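You operate a simulated robot arm through the tools that you are given. There is no shell and no other tool.

You run a simulated robot arm. Do the job below in one go: nothing can be reset, and whatever is moved stays where it is left.

JOB
Pump the tank to the card's pressure, run the timer, then vent it.
Fine: shut the cover and the white wheel before pumping; wait for the result; open the white wheel till the display shows nought. Where these are worked on the way, their far stop is far enough and under half their travel is too little: white wheel.

The check looks at the end state, three seconds after you hand in, the way a careful person would. Anything else that was tipped, shoved, dropped, spilled or broken makes it a failure. A push-on lid holds only when it is set on centred and level and pressed home; a screw cap is set on level and turned clockwise until tight.

ROBOT AND FRAMES
A 6-joint arm with a two-finger gripper, fixed in place. Base frame: the origin is on the floor under the middle of its stand, x ahead of it, y to its left, z up; the work surface is at about z = 80. Lengths are in cm, angles in degrees, forces in N, time in s.
With the tool pointing down near the work surface it reaches from about 36 to 86 cm from the base axis. Its first joint turns from -166.0 to 166.0 degrees. Payload 2.45 kg.
The tool frame sits at the grasp point between the pads (the TCP): z along the fingers, y along the line on which they close. The tips reach 2 cm beyond it. The gripper opens to 14 cm; its body begins 16.8 cm behind the TCP.
Orientation is told as [roll, pitch, yaw] about the base's x, y, z axes, in that order, counted from this pose: with the fingers straight down and closing along the base's y, the tool's x points along the base's -x, its y along +y and its z along -z.

CONTROLS
- The arm moves only by the tool arm_command. Its argument "plan" is a list of rows, each an object of numbers (a shift or turn left out is 0, a gripper value left out holds the last): "wx", "wy", "wz": the turn, a rotation vector about the base's x, y, z in degrees; "dx", "dy", "dz": the shift along the base's x, y, z in mm; "claw": the closure, from 0 (fully open) to 1 (shut). In form: [{"wx": .., "wy": .., "wz": .., "dx": .., "dy": .., "dz": .., "claw": ..}, ...]. A call has 1 to 20 rows; each row shifts and turns the commanded pose from where the row before left it. Rows are played at 5 a second. More than 5 cm and 8.6 degrees between two rows, or a gripper value outside its range, and nothing of the call is played. A pose out of reach is approached as far as the arm can. The call stops where the force on the tool passes 40 N (or 10 N more than at its start, if that is more) or the arm is blocked; 0.2 s more then pass. Each finger travels about 4.5 cm/s and halts on what it meets, pressing with about 44 N; the grip force reading is that of the motor and also rises with nothing between the fingers. The clock runs only during rows and for 0.2 s after the last one: add rows that do not move to give the fingers time. The reply holds the time, the measured pose of the TCP, the force on the tool along the base axes, the opening and the grip force, in the units named above and with some noise, with the torque about the TCP (base axes, N m) and any sound that the robot's microphone picked up.
- Cameras (640 x 400 px; columns grow to the right, rows downward): "scene" is fixed at [5.1, -65.61, 145.82]; the picture's right is [-0.25, -0.97, 0.00], its down [-0.81, 0.21, -0.54] and it looks along [0.53, -0.14, -0.84] (base axes); focal length 224 px, centre (320, 200). "wrist" rides on the gripper at [7.8, 1.1, -20.9] in the tool frame; the picture's right is [-0.14, 0.99, 0.00], its down [-0.92, -0.13, -0.37] and it looks along [-0.36, -0.05, 0.93] (tool axes); focal length 280 px, centre (320, 200). There is no depth. A picture from a camera that has moved, and an enlarged one, comes with that camera's place and axes in the base frame and with its lens. The place of the scene camera against the robot may be out by one fixed shift of up to 1.8 cm in any direction.
- get_image(camera): a new picture of that camera. No time passes.
- raise_lower(by): moves the trunk up (or, below 0, down) by that many cm; the arm rides with it, the base frame stays. It gives what a move gives, with no picture.
- zoom(camera, box): a new picture of the part [left, top, right, bottom] of that camera's present view, enlarged. No time passes.
- close_job(): hands the job in; it is judged then, once.

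Places have to be worked out from the pictures, the camera data and where the tool is seen. Open the gripper and draw the arm clear of the work before you hand the job in, unless the task says otherwise.

The tools are called after "Call:" by a JSON object that holds its "fn" and its "kwargs". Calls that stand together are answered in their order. arm_command: Moves the arm, as the interface text tells. Its arguments: {"type":"object","properties":{"plan":{"type":"array","items":{"type":"object","properties":{"wx":{"type":"number"},"wy":{"type":"number"},"wz":{"type":"number"},"dx":{"type":"number"},"dy":{"type":"number"},"dz":{"type":"number"},"claw":{"type":"number"}}}}},"required":["plan"]} The other tools are called the same way: raise_lower (by) moves the trunk up or down; get_image (camera) takes a picture; zoom (camera, box) takes an enlarged picture of a part of a camera's view; close_job () hands the job in.

At the start:

```text
time_s: 0.0
tool_pos: [25.32, -52.64, 126.2]
tcp_rot: [-0.1, 0.0, 0.0]
wrist_force: [1.0, -0.2, -1.1]
ft_torque: [-0.01, -0.03, 0.03]
opening: 13.99
gripper_force: 0.1
trunk travel left (down, up): [-10.0, 13.0]
```

scene: 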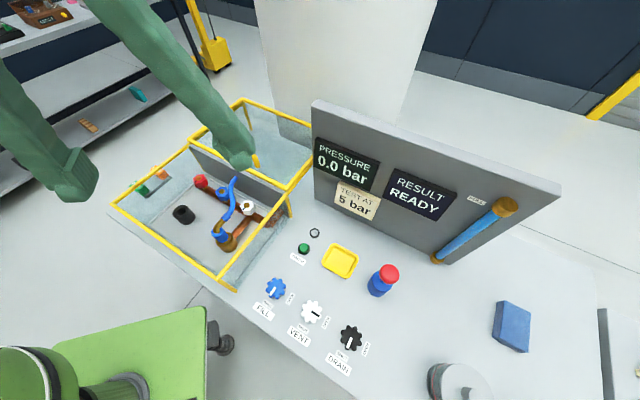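
wrist: 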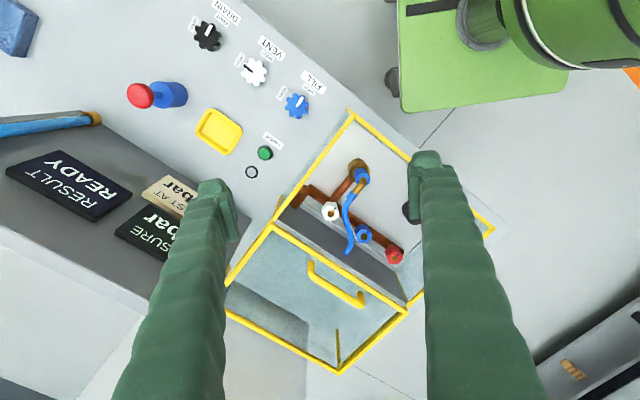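

I'll first look closely at the panel, cover and controls before moving anything.

Call:
{"fn": "zoom", "kwargs": {"camera": "scene", "box": [230, 210, 430, 380]}}

Call:
{"fn": "zoom", "kwargs": {"camera": "scene", "box": [100, 80, 330, 300]}}

Call:
{"fn": "zoom", "kwargs": {"camera": "scene", "box": [300, 90, 570, 280]}}

Call:
{"fn": "zoom", "kwargs": {"camera": "wrist", "box": [120, 0, 340, 190]}}

Call:
{"fn": "zoom", "kwargs": {"camera": "wrist", "box": [210, 100, 510, 380]}}

```text
2.35 times, centred on (330, 295) of scene
camera zoom: at [5.1, -65.61, 145.82], right [-0.25, -0.97, 0.0], down [-0.81, 0.21, -0.54], along [0.53, -0.14, -0.84], focal length 527 px, centre (296, -24)
```

zoom: 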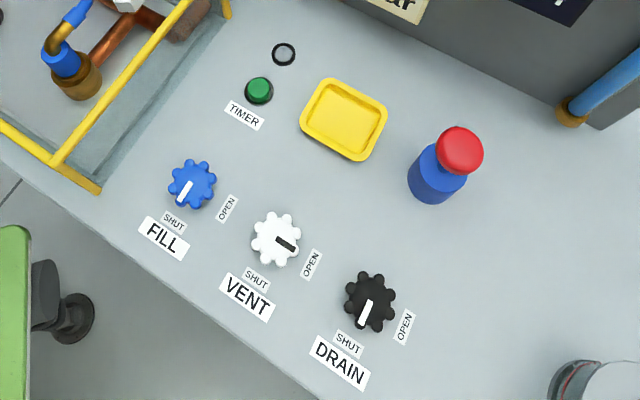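

```text
1.82 times, centred on (215, 190) of scene
camera zoom: at [5.1, -65.61, 145.82], right [-0.25, -0.97, 0.0], down [-0.81, 0.21, -0.54], along [0.53, -0.14, -0.84], focal length 407 px, centre (511, 218)
```

zoom: 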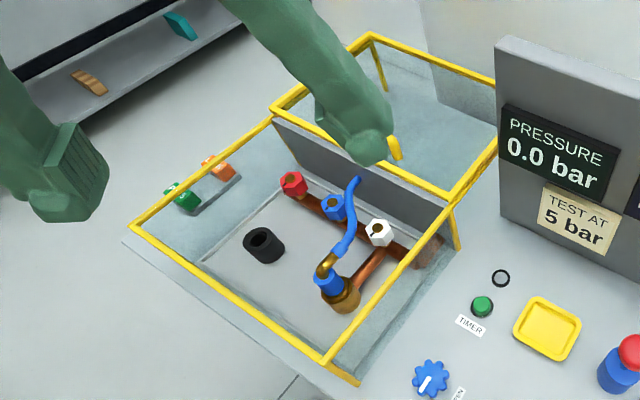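

```text
2.11 times, centred on (435, 185) of scene
camera zoom: at [5.1, -65.61, 145.82], right [-0.25, -0.97, 0.0], down [-0.81, 0.21, -0.54], along [0.53, -0.14, -0.84], focal length 472 px, centre (78, 232)
```

zoom: 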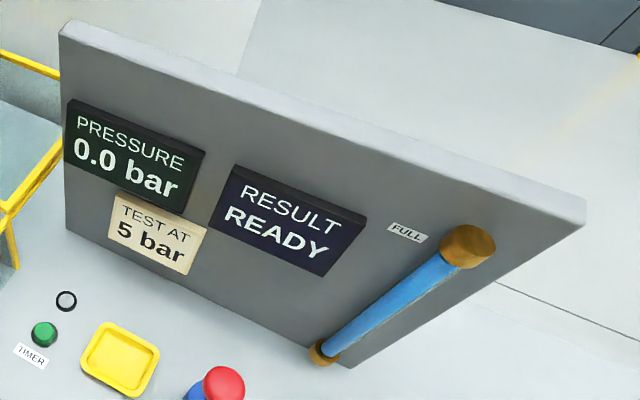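

```text
2.11 times, centred on (230, 95) of wrist
camera zoom: at [17.34, -51.47, 146.95], right [0.14, 0.99, 0.0], down [0.92, -0.13, 0.37], along [0.36, -0.05, -0.93], focal length 590 px, centre (510, 421)
```

zoom: 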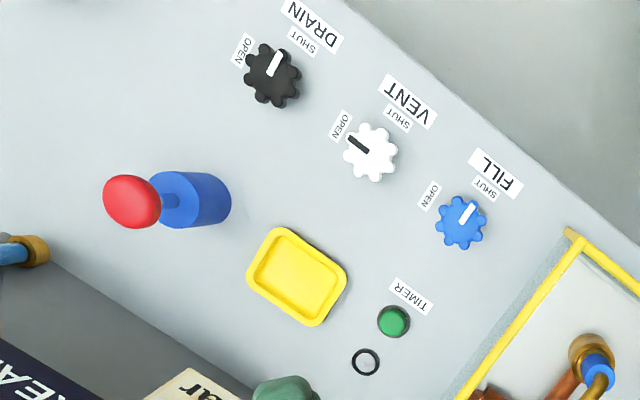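

```text
1.43 times, centred on (360, 240) of wrist
camera zoom: at [17.34, -51.47, 146.95], right [0.14, 0.99, 0.0], down [0.92, -0.13, 0.37], along [0.36, -0.05, -0.93], focal length 401 px, centre (263, 143)
```

zoom: 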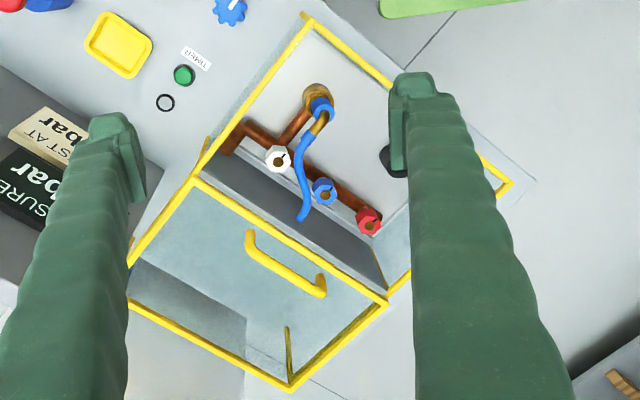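

The white VENT wheel seems to be open, FILL and DRAIN shut, and the cover is hinged at the back and standing open. I'll zoom in on the cover in both cameras to measure its edge and handle.

Call:
{"fn": "zoom", "kwargs": {"camera": "scene", "box": [180, 80, 340, 220]}}

Call:
{"fn": "zoom", "kwargs": {"camera": "wrist", "box": [200, 200, 440, 390]}}

Call:
{"fn": "zoom", "kwargs": {"camera": "scene", "box": [100, 150, 260, 300]}}

Call:
{"fn": "zoom", "kwargs": {"camera": "scene", "box": [255, 220, 375, 310]}}

```text
2.86 times, centred on (260, 150) of scene
camera zoom: at [5.1, -65.61, 145.82], right [-0.25, -0.97, 0.0], down [-0.81, 0.21, -0.54], along [0.53, -0.14, -0.84], focal length 640 px, centre (491, 343)
```

zoom: 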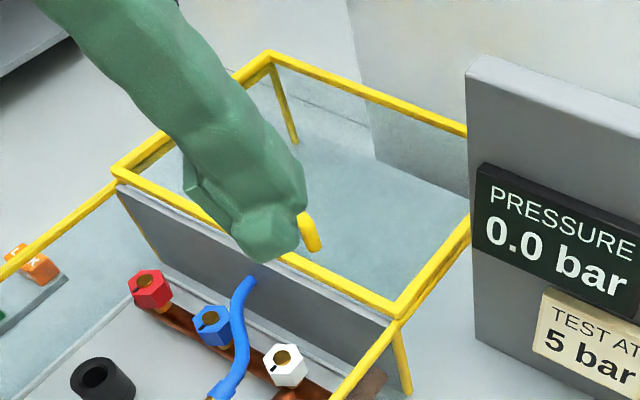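

```text
2.11 times, centred on (320, 295) of wrist
camera zoom: at [17.34, -51.47, 146.95], right [0.14, 0.99, 0.0], down [0.92, -0.13, 0.37], along [0.36, -0.05, -0.93], focal length 590 px, centre (320, 0)
```

zoom: 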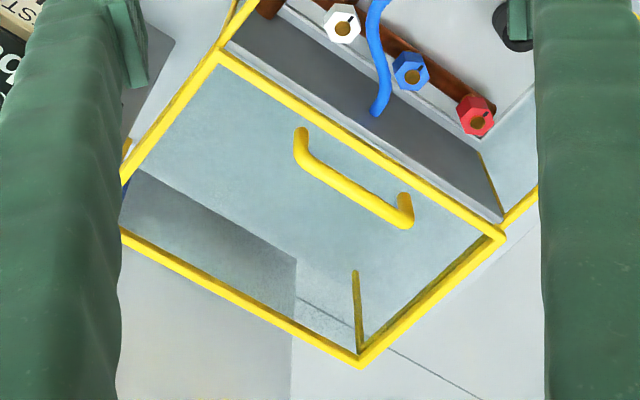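

```text
2.67 times, centred on (180, 225) of scene
camera zoom: at [5.1, -65.61, 145.82], right [-0.25, -0.97, 0.0], down [-0.81, 0.21, -0.54], along [0.53, -0.14, -0.84], focal length 598 px, centre (693, 133)
```

zoom: 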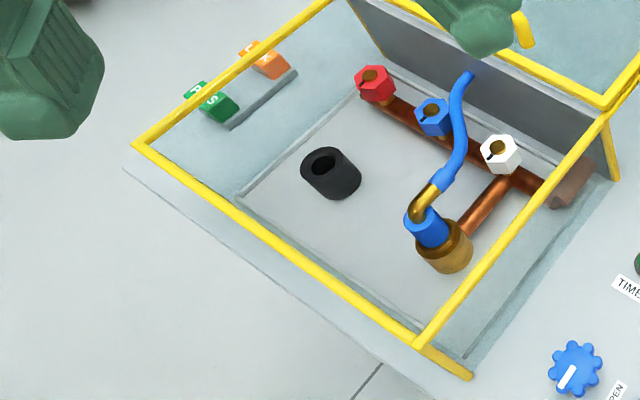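

```text
4.44 times, centred on (315, 265) of scene
camera zoom: at [5.1, -65.61, 145.82], right [-0.25, -0.97, 0.0], down [-0.81, 0.21, -0.54], along [0.53, -0.14, -0.84], focal length 996 px, centre (342, -89)
```

zoom: 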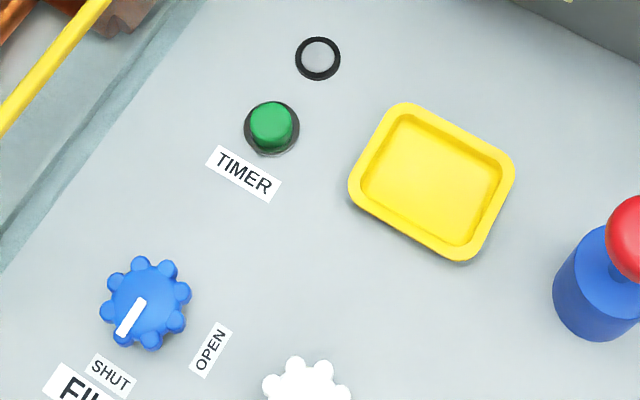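

The frame over the basin has open glass sides. A glass cover with a raised handle sits behind it at the same height (z≈96), so it appears to slide forward on rails. I'll turn the gripper 45° to line up with the bench and move above the handle for a closer look.

Call:
{"fn": "arm_command", "kwargs": {"plan": [{"wz": 6.43, "dx": 40, "dy": 0, "dz": -15}, {"wz": 6.43, "dx": 40, "dy": 0, "dz": -15}, {"wz": 6.43, "dx": 40, "dy": 0, "dz": -15}, {"wz": 6.43, "dx": 40, "dy": 0, "dz": -15}, {"wz": 6.43, "dx": 40, "dy": 0, "dz": -15}, {"wz": 6.43, "dx": 40, "dy": 0, "dz": -15}, {"wz": 6.42, "dx": 40, "dy": 0, "dz": -15}, {}, {}]}}

```text
time_s: 2.0
tool_pos: [53.24, -52.7, 115.41]
tcp_rot: [0.1, 0.0, 45.1]
wrist_force: [-0.2, 0.3, 0.0]
ft_torque: [0.03, -0.05, 0.01]
opening: 13.99
gripper_force: 0.2
trunk travel left (down, up): [-10.0, 13.0]
```

The arm is now roughly above the handle, so I'll take pictures from both cameras.

Call:
{"fn": "get_image", "kwargs": {"camera": "wrist"}}

Call:
{"fn": "get_image", "kwargs": {"camera": "scene"}}

```text
taken
camera wrist: at [46.93, -57.39, 136.31], right [-0.6, 0.8, 0.0], down [0.74, 0.56, 0.37], along [0.29, 0.22, -0.93], focal length 280 px, centre (320, 200)
```

wrist: 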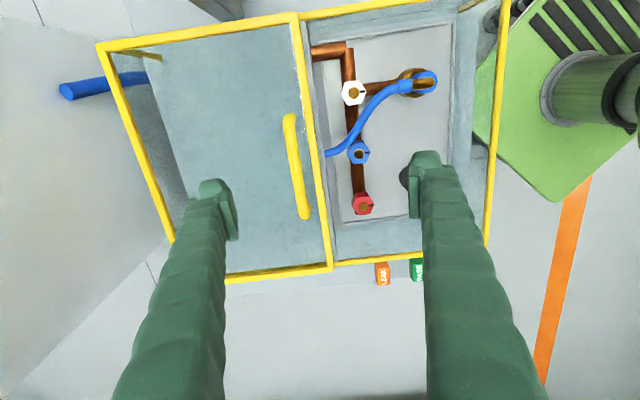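

```text
taken
```

scene: 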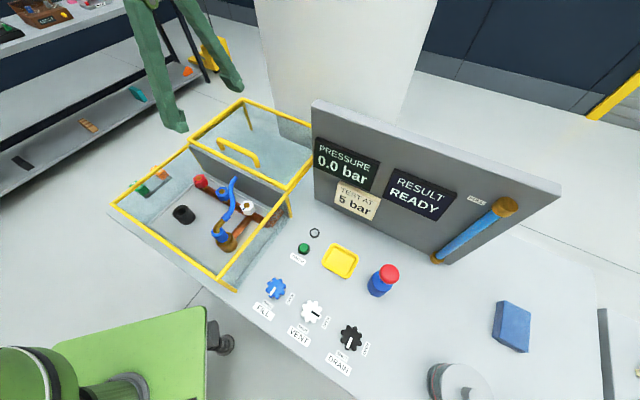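

Handle is now clearly visible in both views. I'll zoom in to measure the handle and confirm how the cover moves.

Call:
{"fn": "zoom", "kwargs": {"camera": "scene", "box": [180, 80, 320, 210]}}

Call:
{"fn": "zoom", "kwargs": {"camera": "wrist", "box": [220, 0, 420, 130]}}

Call:
{"fn": "zoom", "kwargs": {"camera": "wrist", "box": [220, 90, 420, 290]}}

Call:
{"fn": "zoom", "kwargs": {"camera": "wrist", "box": [60, 0, 260, 130]}}

Call:
{"fn": "zoom", "kwargs": {"camera": "scene", "box": [190, 160, 310, 290]}}

```text
3.08 times, centred on (250, 145) of scene
camera zoom: at [5.1, -65.61, 145.82], right [-0.25, -0.97, 0.0], down [-0.81, 0.21, -0.54], along [0.53, -0.14, -0.84], focal length 690 px, centre (535, 369)
```

zoom: 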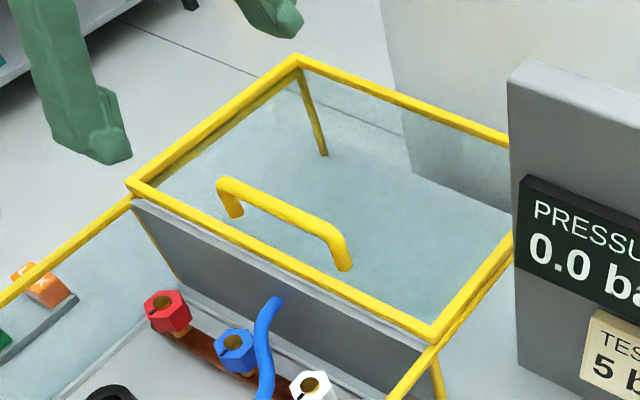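

```text
3.08 times, centred on (320, 65) of wrist
camera zoom: at [46.93, -57.39, 136.31], right [-0.6, 0.8, 0.0], down [0.74, 0.56, 0.37], along [0.29, 0.22, -0.93], focal length 863 px, centre (320, 615)
```

zoom: 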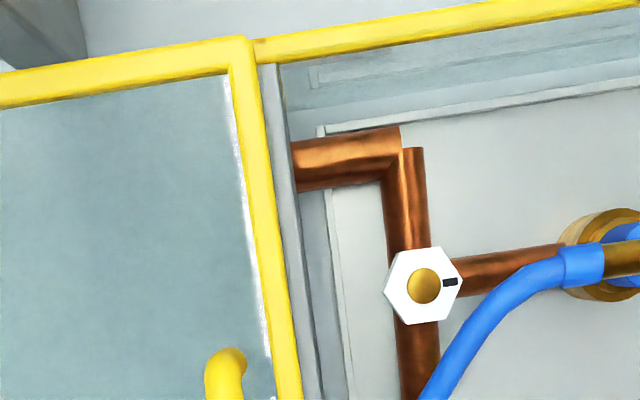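

```text
2.00 times, centred on (320, 190) of wrist
camera zoom: at [46.93, -57.39, 136.31], right [-0.6, 0.8, 0.0], down [0.74, 0.56, 0.37], along [0.29, 0.22, -0.93], focal length 561 px, centre (320, 220)
```

zoom: 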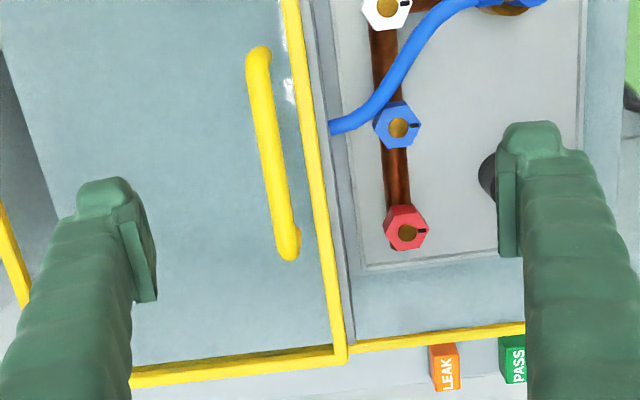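

```text
3.08 times, centred on (160, 65) of wrist
camera zoom: at [46.93, -57.39, 136.31], right [-0.6, 0.8, 0.0], down [0.74, 0.56, 0.37], along [0.29, 0.22, -0.93], focal length 863 px, centre (812, 615)
```

zoom: 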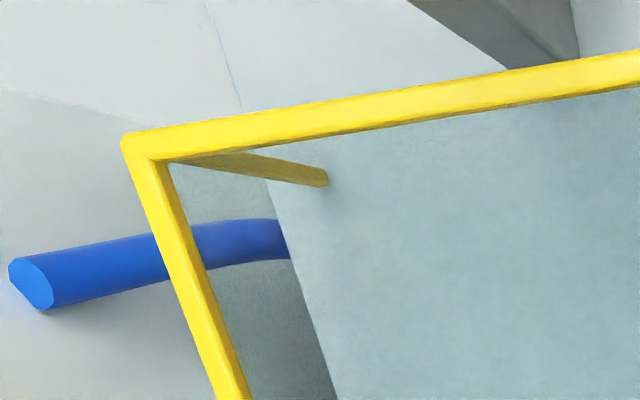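

```text
3.08 times, centred on (250, 225) of scene
camera zoom: at [5.1, -65.61, 145.82], right [-0.25, -0.97, 0.0], down [-0.81, 0.21, -0.54], along [0.53, -0.14, -0.84], focal length 690 px, centre (535, 123)
```

zoom: 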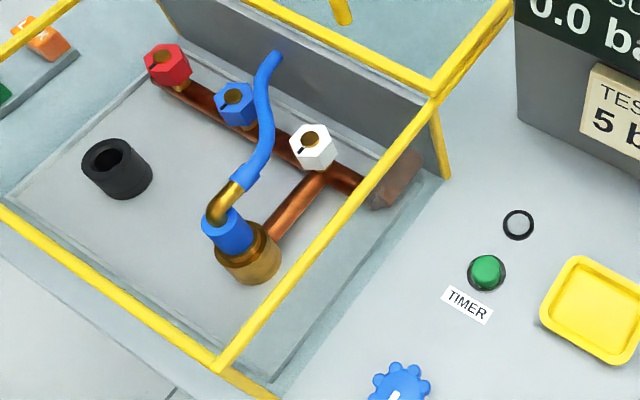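

The LEAK and PASS tags and the tray aren't part of the job. From this view the handle bar's middle is about (56.4, -54.1, z≈100) and it runs at 45°. I'll half close the fingers and come down astride it.

Call:
{"fn": "arm_command", "kwargs": {"plan": [{"dx": 16, "dy": -7, "dz": -30, "claw": 0.45}, {"dx": 16, "dy": -7, "dz": -30, "claw": 0.45}, {"dz": -20}, {}, {}, {}]}}

Call:
{"fn": "get_image", "kwargs": {"camera": "wrist"}}

Call:
{"fn": "zoom", "kwargs": {"camera": "scene", "box": [180, 80, 320, 210]}}

```text
time_s: 3.4
tool_pos: [56.33, -53.87, 107.58]
tcp_rot: [-0.1, 0.0, 45.0]
wrist_force: [1.0, -0.3, 0.6]
ft_torque: [0.05, 0.0, 0.02]
opening: 7.7
gripper_force: 0.1
trunk travel left (down, up): [-10.0, 13.0]
```

```text
taken
camera wrist: at [50.1, -58.67, 128.44], right [-0.6, 0.8, 0.0], down [0.74, 0.56, 0.37], along [0.29, 0.22, -0.93], focal length 280 px, centre (320, 200)
```

wrist: 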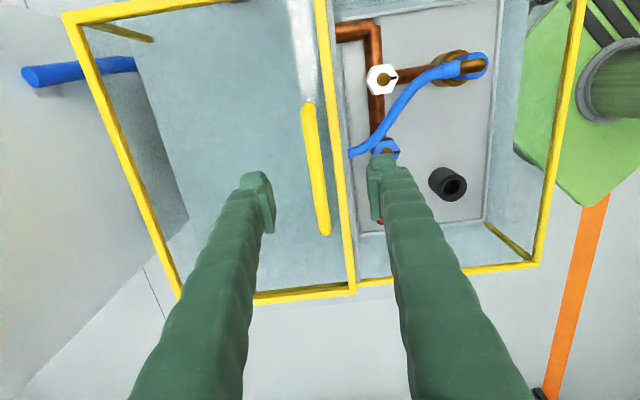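

```text
3.08 times, centred on (250, 145) of scene
camera zoom: at [5.1, -65.61, 145.82], right [-0.25, -0.97, 0.0], down [-0.81, 0.21, -0.54], along [0.53, -0.14, -0.84], focal length 690 px, centre (535, 369)
```

zoom: 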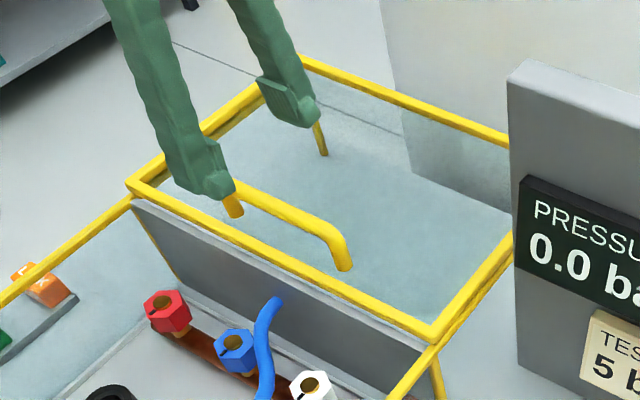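

The bar is between the fingers (bar mid ≈ (56.6, -54.3), TCP (56.3, -53.9)). I'll go down to z≈100 and close on it.

Call:
{"fn": "arm_command", "kwargs": {"plan": [{"dx": 2, "dy": -3, "dz": -25}, {"dz": -25}, {"dz": -25}, {}, {"claw": 0.6}, {"claw": 0.8}, {"claw": 1.0}, {}, {}, {}, {}]}}

Call:
{"fn": "get_image", "kwargs": {"camera": "wrist"}}

Call:
{"fn": "zoom", "kwargs": {"camera": "scene", "box": [180, 80, 320, 210]}}

```text
time_s: 5.8
tool_pos: [56.64, -54.3, 99.91]
tcp_rot: [-0.1, -0.1, 45.0]
wrist_force: [0.9, -1.6, 1.1]
ft_torque: [-0.02, -0.02, -0.03]
opening: 1.3
gripper_force: 39.3
trunk travel left (down, up): [-10.0, 13.0]
```

```text
taken
camera wrist: at [50.25, -59.04, 120.9], right [-0.6, 0.8, 0.0], down [0.74, 0.56, 0.37], along [0.29, 0.22, -0.93], focal length 280 px, centre (320, 200)
```

wrist: 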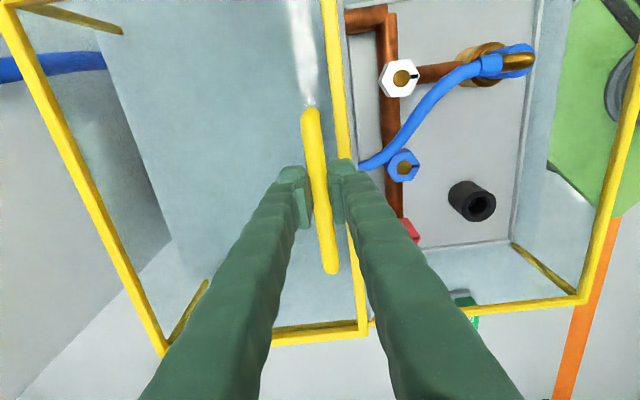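

```text
3.08 times, centred on (250, 145) of scene
camera zoom: at [5.1, -65.61, 145.82], right [-0.25, -0.97, 0.0], down [-0.81, 0.21, -0.54], along [0.53, -0.14, -0.84], focal length 690 px, centre (535, 369)
```

zoom: 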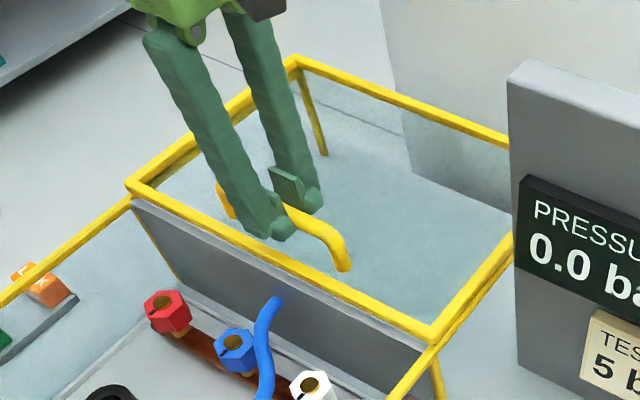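

The bar is gripped (1.3 cm opening, 39 N). I'll do a short test pull forward along (-0.707, +0.707) to see whether it slides.

Call:
{"fn": "arm_command", "kwargs": {"plan": [{"dx": -7, "dy": 7}, {"dx": -7, "dy": 7}, {"dx": -7, "dy": 7}, {}]}}

Call:
{"fn": "zoom", "kwargs": {"camera": "scene", "box": [100, 80, 330, 300]}}

```text
time_s: 6.8
tool_pos: [54.43, -52.14, 100.04]
tcp_rot: [0.0, 0.0, 45.1]
wrist_force: [-0.6, 0.8, -0.2]
ft_torque: [0.01, -0.03, -0.03]
opening: 1.29
gripper_force: 39.2
trunk travel left (down, up): [-10.0, 13.0]
```

```text
1.82 times, centred on (215, 190) of scene
camera zoom: at [5.1, -65.61, 145.82], right [-0.25, -0.97, 0.0], down [-0.81, 0.21, -0.54], along [0.53, -0.14, -0.84], focal length 407 px, centre (511, 218)
```

zoom: 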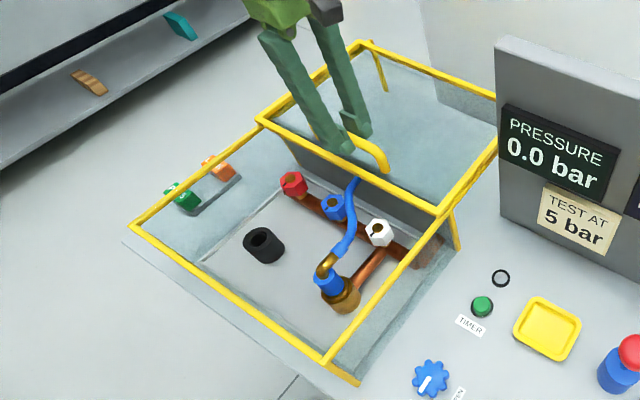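

The cover slides freely with almost no force. I'll pull it another ~20 cm at a moderate speed.

Call:
{"fn": "arm_command", "kwargs": {"plan": [{"dx": -9, "dy": 9}, {"dx": -9, "dy": 9}, {"dx": -9, "dy": 9}, {"dx": -9, "dy": 9}, {"dx": -9, "dy": 9}, {"dx": -9, "dy": 9}, {"dx": -9, "dy": 9}, {"dx": -9, "dy": 9}, {"dx": -9, "dy": 9}, {"dx": -9, "dy": 9}, {"dx": -9, "dy": 9}, {"dx": -9, "dy": 9}, {"dx": -9, "dy": 9}, {"dx": -9, "dy": 9}, {"dx": -9, "dy": 9}, {"dx": -9, "dy": 9}, {}]}}

Call:
{"fn": "zoom", "kwargs": {"camera": "scene", "box": [100, 80, 330, 300]}}

Call:
{"fn": "get_image", "kwargs": {"camera": "wrist"}}

```text
time_s: 10.4
tool_pos: [40.16, -37.71, 100.17]
tcp_rot: [-0.1, 0.1, 45.0]
wrist_force: [0.1, 0.2, 17.3]
ft_torque: [0.23, -0.22, 0.03]
opening: 1.25
gripper_force: 39.4
trunk travel left (down, up): [-10.0, 13.0]
```

```text
1.82 times, centred on (215, 190) of scene
camera zoom: at [5.1, -65.61, 145.82], right [-0.25, -0.97, 0.0], down [-0.81, 0.21, -0.54], along [0.53, -0.14, -0.84], focal length 407 px, centre (511, 218)
```

zoom: 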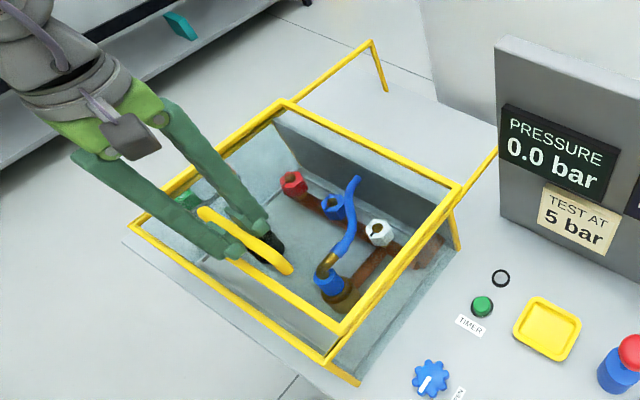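

```text
taken
camera wrist: at [33.68, -42.47, 120.97], right [-0.6, 0.8, 0.0], down [0.74, 0.56, 0.37], along [0.29, 0.22, -0.93], focal length 280 px, centre (320, 200)
```

wrist: 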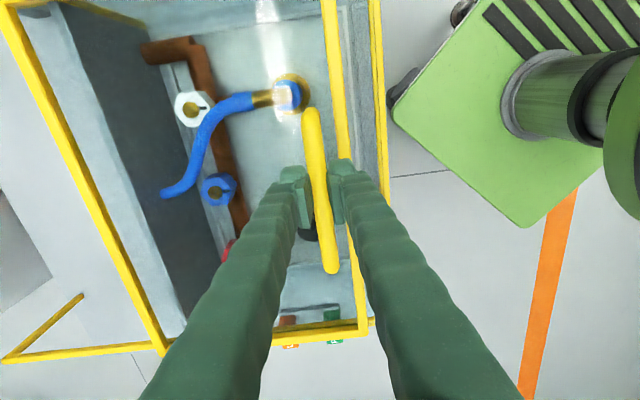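

The cover is about 3 cm from shut, and some vertical force (17 N) has built up. I'll relieve it with a small upward shift, then continue slowly to the stop.

Call:
{"fn": "arm_command", "kwargs": {"plan": [{"dz": 1.5}, {}]}}

```text
time_s: 11.0
tool_pos: [40.03, -37.67, 100.16]
tcp_rot: [0.1, 0.0, 45.0]
wrist_force: [0.8, -1.2, 1.1]
ft_torque: [-0.03, -0.01, -0.05]
opening: 1.26
gripper_force: 39.1
trunk travel left (down, up): [-10.0, 13.0]
```

The vertical force is gone. Now I'll pull slowly the last few centimetres.

Call:
{"fn": "arm_command", "kwargs": {"plan": [{"dx": -4, "dy": 4}, {"dx": -4, "dy": 4}, {"dx": -4, "dy": 4}, {"dx": -4, "dy": 4}, {}]}}

Call:
{"fn": "get_image", "kwargs": {"camera": "wrist"}}

Call:
{"fn": "zoom", "kwargs": {"camera": "scene", "box": [100, 130, 330, 300]}}

```text
time_s: 12.2
tool_pos: [38.37, -36.14, 100.52]
tcp_rot: [-0.1, 0.1, 45.0]
wrist_force: [1.2, -0.9, 37.1]
ft_torque: [0.26, -0.29, -0.03]
opening: 0.88
gripper_force: 36.8
trunk travel left (down, up): [-10.0, 13.0]
```

```text
taken
camera wrist: at [32.03, -40.82, 121.29], right [-0.6, 0.8, 0.0], down [0.74, 0.56, 0.37], along [0.3, 0.22, -0.93], focal length 280 px, centre (320, 200)
```

wrist: 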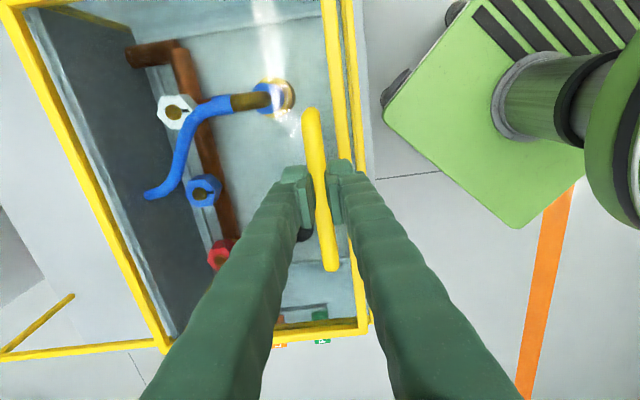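

```text
2.35 times, centred on (215, 215) of scene
camera zoom: at [5.1, -65.61, 145.82], right [-0.25, -0.97, 0.0], down [-0.81, 0.21, -0.54], along [0.53, -0.14, -0.84], focal length 527 px, centre (567, 165)
```

zoom: 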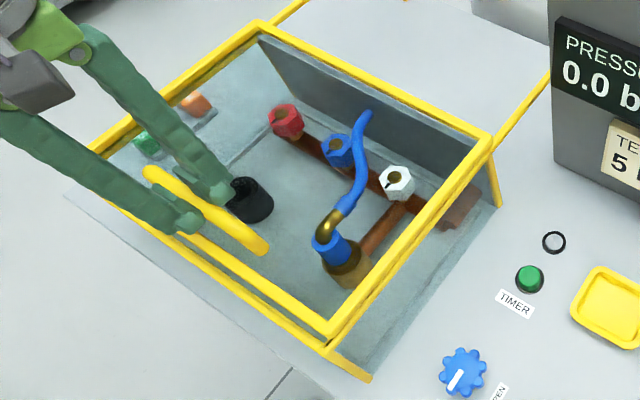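

The upward force on the tool grew again to 37 N and the TCP rose by about 4 mm. I'll look closely at the cover's front edge and rails before going on.

Call:
{"fn": "zoom", "kwargs": {"camera": "wrist", "box": [280, 0, 400, 80]}}

Call:
{"fn": "zoom", "kwargs": {"camera": "wrist", "box": [280, 240, 400, 360]}}

Call:
{"fn": "zoom", "kwargs": {"camera": "scene", "box": [100, 170, 200, 260]}}

Call:
{"fn": "zoom", "kwargs": {"camera": "scene", "box": [190, 220, 270, 300]}}

Call:
{"fn": "zoom", "kwargs": {"camera": "scene", "box": [240, 130, 330, 220]}}

Call:
{"fn": "zoom", "kwargs": {"camera": "wrist", "box": [0, 280, 200, 400]}}

```text
5.00 times, centred on (340, 40) of wrist
camera zoom: at [32.03, -40.82, 121.29], right [-0.6, 0.8, 0.0], down [0.74, 0.56, 0.37], along [0.3, 0.22, -0.93], focal length 1402 px, centre (220, 1000)
```

zoom: 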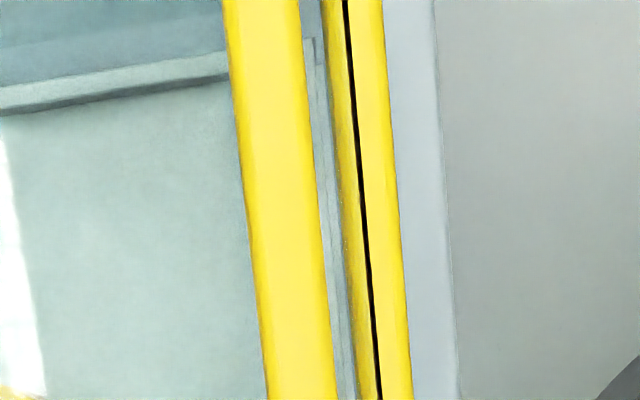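

```text
3.33 times, centred on (340, 300) of wrist
camera zoom: at [32.03, -40.82, 121.29], right [-0.6, 0.8, 0.0], down [0.74, 0.56, 0.37], along [0.3, 0.22, -0.93], focal length 935 px, centre (253, -133)
```

zoom: 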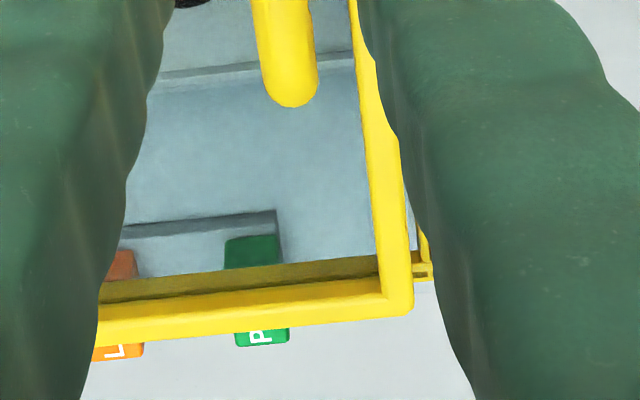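

```text
4.44 times, centred on (150, 215) of scene
camera zoom: at [5.1, -65.61, 145.82], right [-0.25, -0.97, 0.0], down [-0.81, 0.21, -0.54], along [0.53, -0.14, -0.84], focal length 996 px, centre (1076, 133)
```

zoom: 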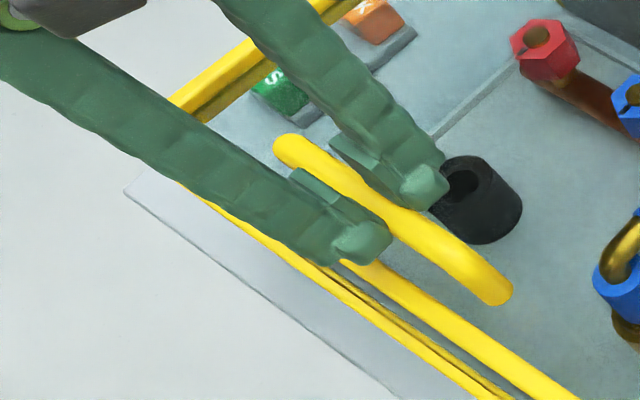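

```text
5.00 times, centred on (230, 260) of scene
camera zoom: at [5.1, -65.61, 145.82], right [-0.25, -0.97, 0.0], down [-0.81, 0.21, -0.54], along [0.53, -0.14, -0.84], focal length 1120 px, centre (770, -100)
```

zoom: 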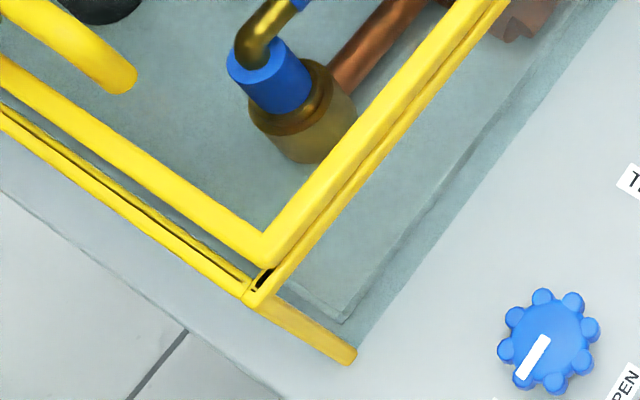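

```text
4.44 times, centred on (285, 175) of scene
camera zoom: at [5.1, -65.61, 145.82], right [-0.25, -0.97, 0.0], down [-0.81, 0.21, -0.54], along [0.53, -0.14, -0.84], focal length 996 px, centre (476, 311)
```

zoom: 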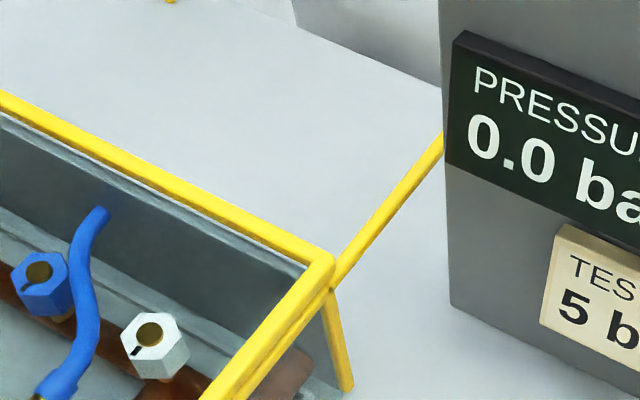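

```text
3.20 times, centred on (100, 340) of wrist
camera zoom: at [32.03, -40.82, 121.29], right [-0.6, 0.8, 0.0], down [0.74, 0.56, 0.37], along [0.3, 0.22, -0.93], focal length 897 px, centre (1024, -248)
```

zoom: 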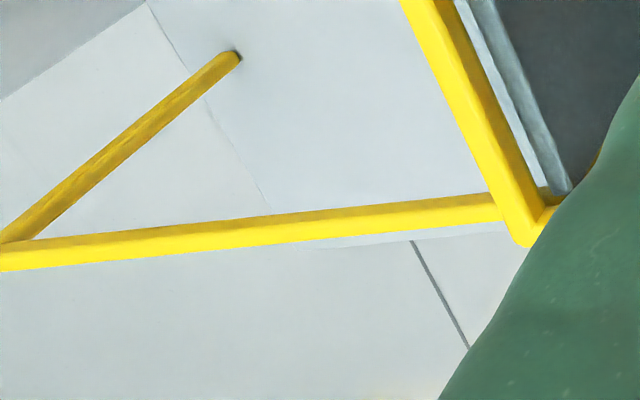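

I'll check the grip itself closely, since the opening reading dropped to 0.88 cm.

Call:
{"fn": "zoom", "kwargs": {"camera": "wrist", "box": [260, 100, 400, 280]}}

Call:
{"fn": "zoom", "kwargs": {"camera": "scene", "box": [140, 185, 230, 245]}}

```text
2.22 times, centred on (330, 190) of wrist
camera zoom: at [32.03, -40.82, 121.29], right [-0.6, 0.8, 0.0], down [0.74, 0.56, 0.37], along [0.3, 0.22, -0.93], focal length 623 px, centre (298, 222)
```

zoom: 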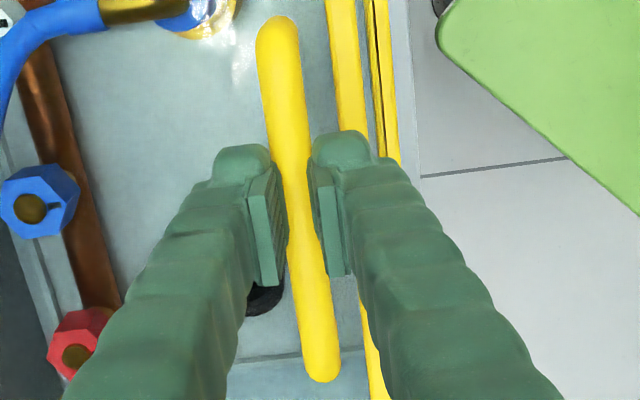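

```text
6.67 times, centred on (185, 215) of scene
camera zoom: at [5.1, -65.61, 145.82], right [-0.25, -0.97, 0.0], down [-0.81, 0.21, -0.54], along [0.53, -0.14, -0.84], focal length 1494 px, centre (1220, 100)
```

zoom: 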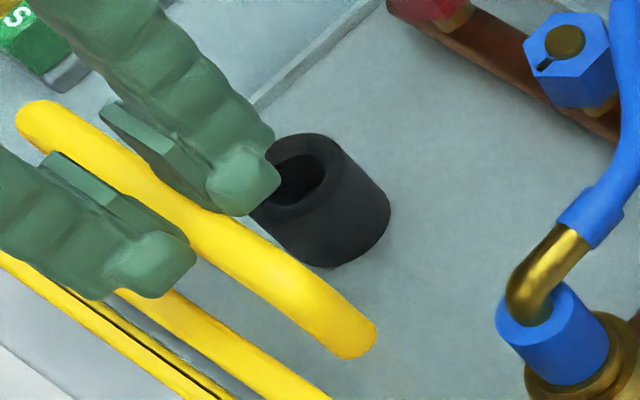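

The bar is still firmly held; the vertical load just needs relieving. I'll raise the commanded height 3.5 mm and check.

Call:
{"fn": "arm_command", "kwargs": {"plan": [{"dz": 2}, {"dz": 1.5}, {}]}}

```text
time_s: 13.0
tool_pos: [38.44, -36.03, 100.69]
tcp_rot: [0.0, -0.1, 45.1]
wrist_force: [-2.8, 1.5, 27.8]
ft_torque: [0.22, -0.17, 0.05]
opening: 0.59
gripper_force: 33.6
trunk travel left (down, up): [-10.0, 13.0]
```

The opening keeps shrinking (0.59 cm on a 1.3 cm bar) while the tool is pushed up. So the pads' lower edges are squeezing off the top of the bar, and the bar sits lower than I judged. I'll open the fingers a little, go down about 8 mm, and push the bar with the rear finger instead.

Call:
{"fn": "arm_command", "kwargs": {"plan": [{"claw": 0.85}, {"claw": 0.7}, {}, {}, {"dz": -4}, {"dz": -4}, {"dz": -4}, {}]}}

Call:
{"fn": "get_image", "kwargs": {"camera": "wrist"}}

Call:
{"fn": "zoom", "kwargs": {"camera": "scene", "box": [120, 170, 260, 300]}}

```text
time_s: 14.8
tool_pos: [38.5, -36.08, 99.35]
tcp_rot: [0.0, 0.1, 45.0]
wrist_force: [0.5, 0.1, 0.3]
ft_torque: [-0.02, -0.01, -0.01]
opening: 4.2
gripper_force: 0.1
trunk travel left (down, up): [-10.0, 13.0]
```

```text
taken
camera wrist: at [32.16, -40.88, 120.21], right [-0.6, 0.8, 0.0], down [0.74, 0.56, 0.37], along [0.29, 0.22, -0.93], focal length 280 px, centre (320, 200)
```

wrist: 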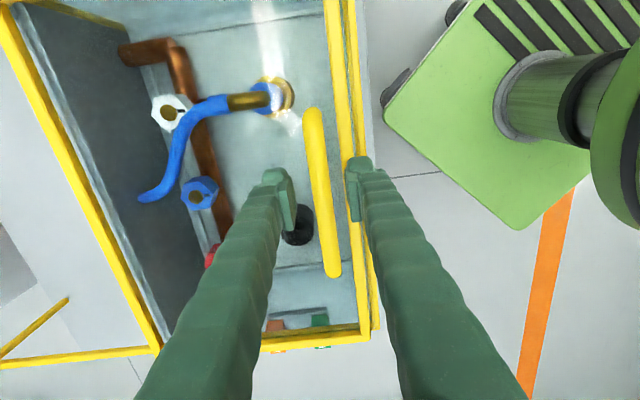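

```text
3.08 times, centred on (190, 235) of scene
camera zoom: at [5.1, -65.61, 145.82], right [-0.25, -0.97, 0.0], down [-0.81, 0.21, -0.54], along [0.53, -0.14, -0.84], focal length 690 px, centre (720, 92)
```

zoom: 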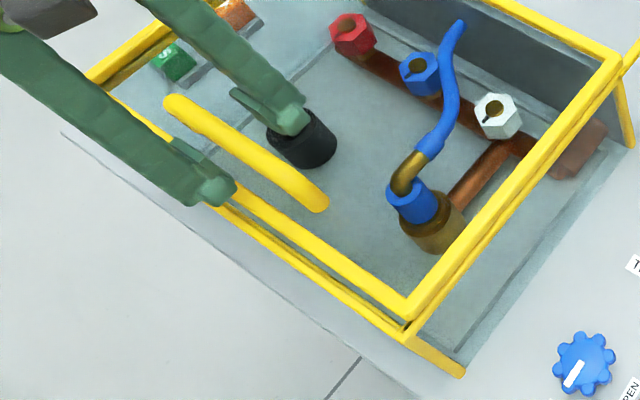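

No contact now and the bar sits between the open fingers. I'll move forward in small steps so the rear finger pushes the cover home until it meets a stop.

Call:
{"fn": "arm_command", "kwargs": {"plan": [{"dx": -3, "dy": 3}, {"dx": -3, "dy": 3}, {"dx": -3, "dy": 3}, {"dx": -3, "dy": 3}, {"dx": -3, "dy": 3}, {}]}}

Call:
{"fn": "get_image", "kwargs": {"camera": "wrist"}}

Call:
{"fn": "zoom", "kwargs": {"camera": "scene", "box": [120, 170, 260, 300]}}

```text
time_s: 16.2
tool_pos: [36.95, -34.74, 99.34]
tcp_rot: [0.0, 0.0, 45.1]
wrist_force: [1.7, -0.7, 0.0]
ft_torque: [-0.03, -0.01, 0.04]
opening: 4.34
gripper_force: 1.0
trunk travel left (down, up): [-10.0, 13.0]
```

```text
taken
camera wrist: at [30.67, -39.45, 120.26], right [-0.6, 0.8, 0.0], down [0.74, 0.56, 0.37], along [0.29, 0.22, -0.93], focal length 280 px, centre (320, 200)
```

wrist: 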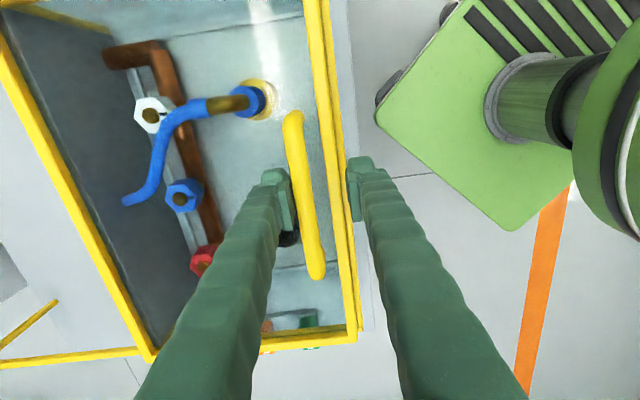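

```text
3.08 times, centred on (190, 235) of scene
camera zoom: at [5.1, -65.61, 145.82], right [-0.25, -0.97, 0.0], down [-0.81, 0.21, -0.54], along [0.53, -0.14, -0.84], focal length 690 px, centre (720, 92)
```

zoom: 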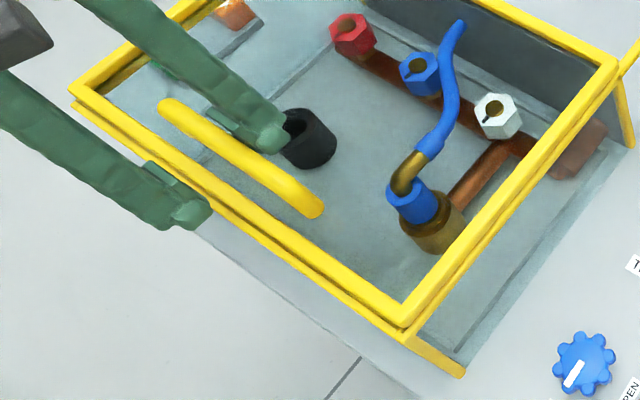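

The cover advanced again and the rear finger is just touching. I'll keep pushing in small steps to find the stop.

Call:
{"fn": "arm_command", "kwargs": {"plan": [{"dx": -2, "dy": 2}, {"dx": -2, "dy": 2}, {"dx": -2, "dy": 2}, {}]}}

Call:
{"fn": "zoom", "kwargs": {"camera": "scene", "box": [120, 170, 260, 300]}}

```text
time_s: 17.2
tool_pos: [36.6, -34.07, 99.36]
tcp_rot: [-0.1, 0.0, 45.0]
wrist_force: [4.9, -4.7, 2.7]
ft_torque: [-0.11, -0.08, 0.08]
opening: 4.69
gripper_force: 4.1
trunk travel left (down, up): [-10.0, 13.0]
```

```text
3.08 times, centred on (190, 235) of scene
camera zoom: at [5.1, -65.61, 145.82], right [-0.25, -0.97, 0.0], down [-0.81, 0.21, -0.54], along [0.53, -0.14, -0.84], focal length 690 px, centre (720, 92)
```

zoom: 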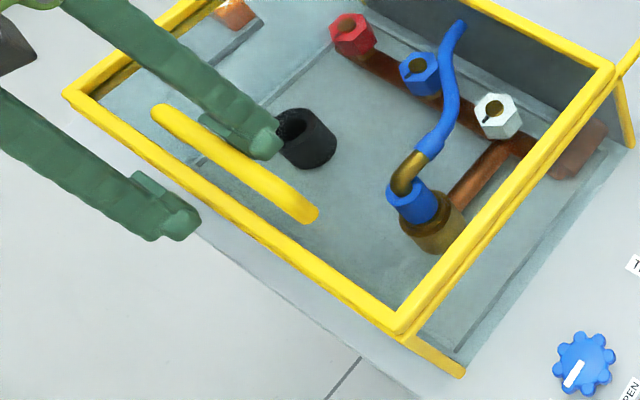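

The cover now overlies the front rail and resistance is appearing (~7 N). A few more millimetres will confirm it's at the hard stop.

Call:
{"fn": "arm_command", "kwargs": {"plan": [{"dx": -2, "dy": 2}, {"dx": -2, "dy": 2}, {"dx": -2, "dy": 2}, {"dx": -2, "dy": 2}, {}]}}

Call:
{"fn": "zoom", "kwargs": {"camera": "scene", "box": [120, 170, 260, 300]}}

Call:
{"fn": "get_image", "kwargs": {"camera": "wrist"}}

```text
time_s: 18.4
tool_pos: [35.88, -33.57, 99.26]
tcp_rot: [-0.3, 0.2, 45.0]
wrist_force: [28.3, -13.9, -7.2]
ft_torque: [0.12, -0.17, 0.61]
opening: 6.12
gripper_force: 14.5
trunk travel left (down, up): [-10.0, 13.0]
```

```text
3.08 times, centred on (190, 235) of scene
camera zoom: at [5.1, -65.61, 145.82], right [-0.25, -0.97, 0.0], down [-0.81, 0.21, -0.54], along [0.53, -0.14, -0.84], focal length 690 px, centre (720, 92)
```

zoom: 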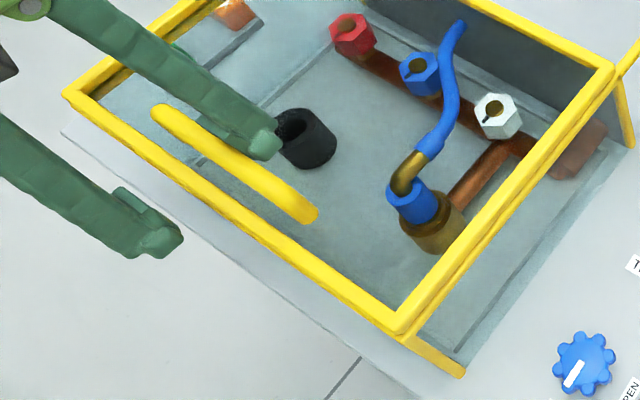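

```text
taken
camera wrist: at [29.57, -38.24, 120.17], right [-0.6, 0.8, 0.0], down [0.74, 0.56, 0.37], along [0.3, 0.22, -0.93], focal length 280 px, centre (320, 200)
```

wrist: 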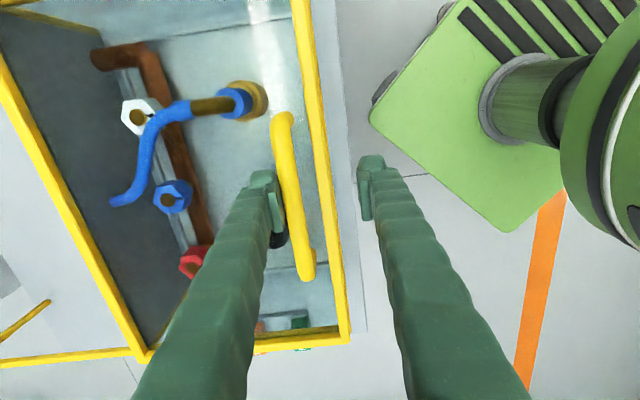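

The cover didn't move at all under ~31 N, so it's fully shut. I'll back the finger off the bar, rise clear, and carry the arm over to the white VENT wheel near (12, -65).

Call:
{"fn": "arm_command", "kwargs": {"plan": [{"dx": 6, "dy": -6}, {"dx": 6, "dy": -6}, {"dz": 30, "claw": 0.6}, {"dz": 40}, {"dz": 40}, {"dx": -20, "dy": -28}, {"dx": -30, "dy": -38}, {"dx": -30, "dy": -38}, {"dx": -30, "dy": -38}, {"dx": -30, "dy": -38}, {"dx": -30, "dy": -38}, {"dx": -30, "dy": -38}, {"dx": -40, "dy": -38}, {}, {}]}}

Call:
{"fn": "get_image", "kwargs": {"camera": "wrist"}}

Call:
{"fn": "get_image", "kwargs": {"camera": "scene"}}

```text
refused: row 13 steps farther than a row can; nothing moved
```

```text
taken
camera wrist: at [29.57, -38.24, 120.17], right [-0.6, 0.8, 0.0], down [0.74, 0.56, 0.37], along [0.3, 0.22, -0.93], focal length 280 px, centre (320, 200)
```

wrist: 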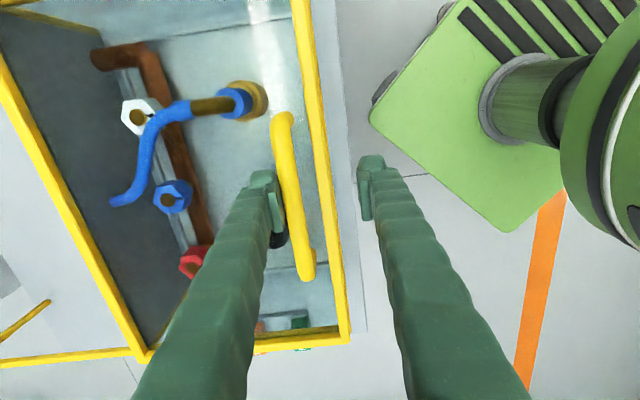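

```text
taken
```

scene: 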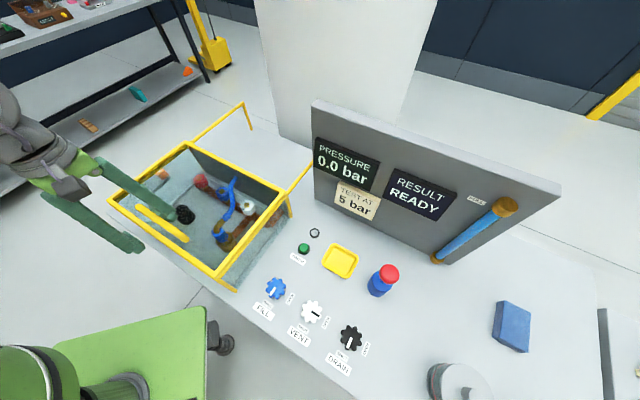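

The plan was refused because one row was over 5 cm, and nothing moved. I'll resend it with shorter steps.

Call:
{"fn": "arm_command", "kwargs": {"plan": [{"dx": 6, "dy": -6}, {"dx": 6, "dy": -6}, {"dz": 30, "claw": 0.6}, {"dz": 40}, {"dz": 40}, {"dx": -26, "dy": -32}, {"dx": -30, "dy": -36}, {"dx": -30, "dy": -36}, {"dx": -30, "dy": -36}, {"dx": -30, "dy": -36}, {"dx": -30, "dy": -36}, {"dx": -30, "dy": -36}, {"dx": -30, "dy": -36}, {"dx": -14, "dy": -24}, {}, {}]}}

Call:
{"fn": "get_image", "kwargs": {"camera": "wrist"}}

Call:
{"fn": "get_image", "kwargs": {"camera": "scene"}}

```text
time_s: 21.8
tool_pos: [11.88, -65.2, 110.36]
tcp_rot: [0.0, 0.0, 45.1]
wrist_force: [0.1, -0.2, 0.2]
ft_torque: [-0.01, -0.03, -0.01]
opening: 5.62
gripper_force: 0.0
trunk travel left (down, up): [-10.0, 13.0]
```

```text
taken
camera wrist: at [5.46, -69.94, 131.27], right [-0.6, 0.8, 0.0], down [0.74, 0.56, 0.37], along [0.29, 0.22, -0.93], focal length 280 px, centre (320, 200)
```

wrist: 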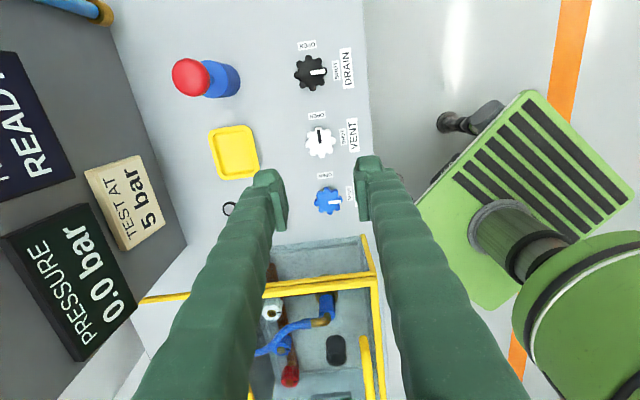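

```text
taken
```

scene: 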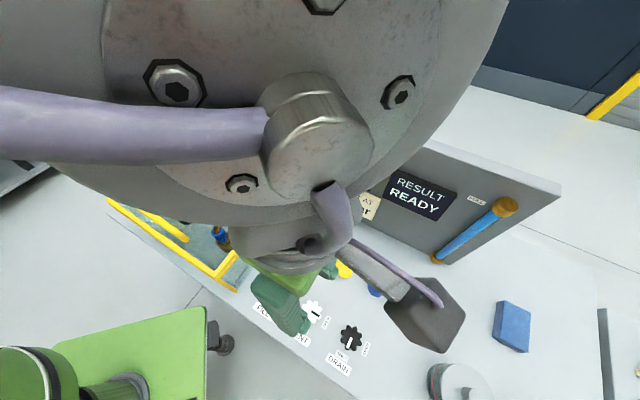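

The arm hides much of the scene camera's view, but the wrist camera shows the wheels and the pressure display. I'll zoom in on the VENT wheel.

Call:
{"fn": "zoom", "kwargs": {"camera": "wrist", "box": [270, 30, 380, 220]}}

Call:
{"fn": "zoom", "kwargs": {"camera": "scene", "box": [230, 240, 400, 390]}}

```text
2.11 times, centred on (325, 125) of wrist
camera zoom: at [5.46, -69.94, 131.27], right [-0.6, 0.8, 0.0], down [0.74, 0.56, 0.37], along [0.29, 0.22, -0.93], focal length 590 px, centre (310, 358)
```

zoom: 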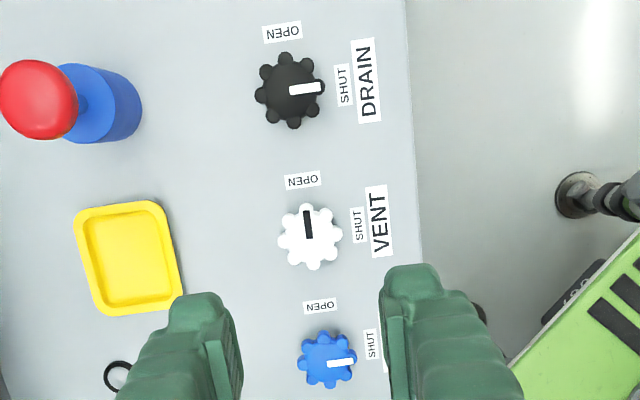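

```text
2.67 times, centred on (315, 315) of scene
camera zoom: at [5.1, -65.61, 145.82], right [-0.25, -0.97, 0.0], down [-0.81, 0.21, -0.54], along [0.53, -0.14, -0.84], focal length 598 px, centre (333, -107)
```

zoom: 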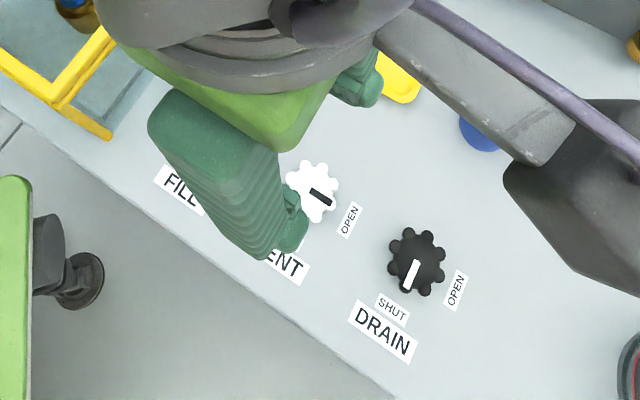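

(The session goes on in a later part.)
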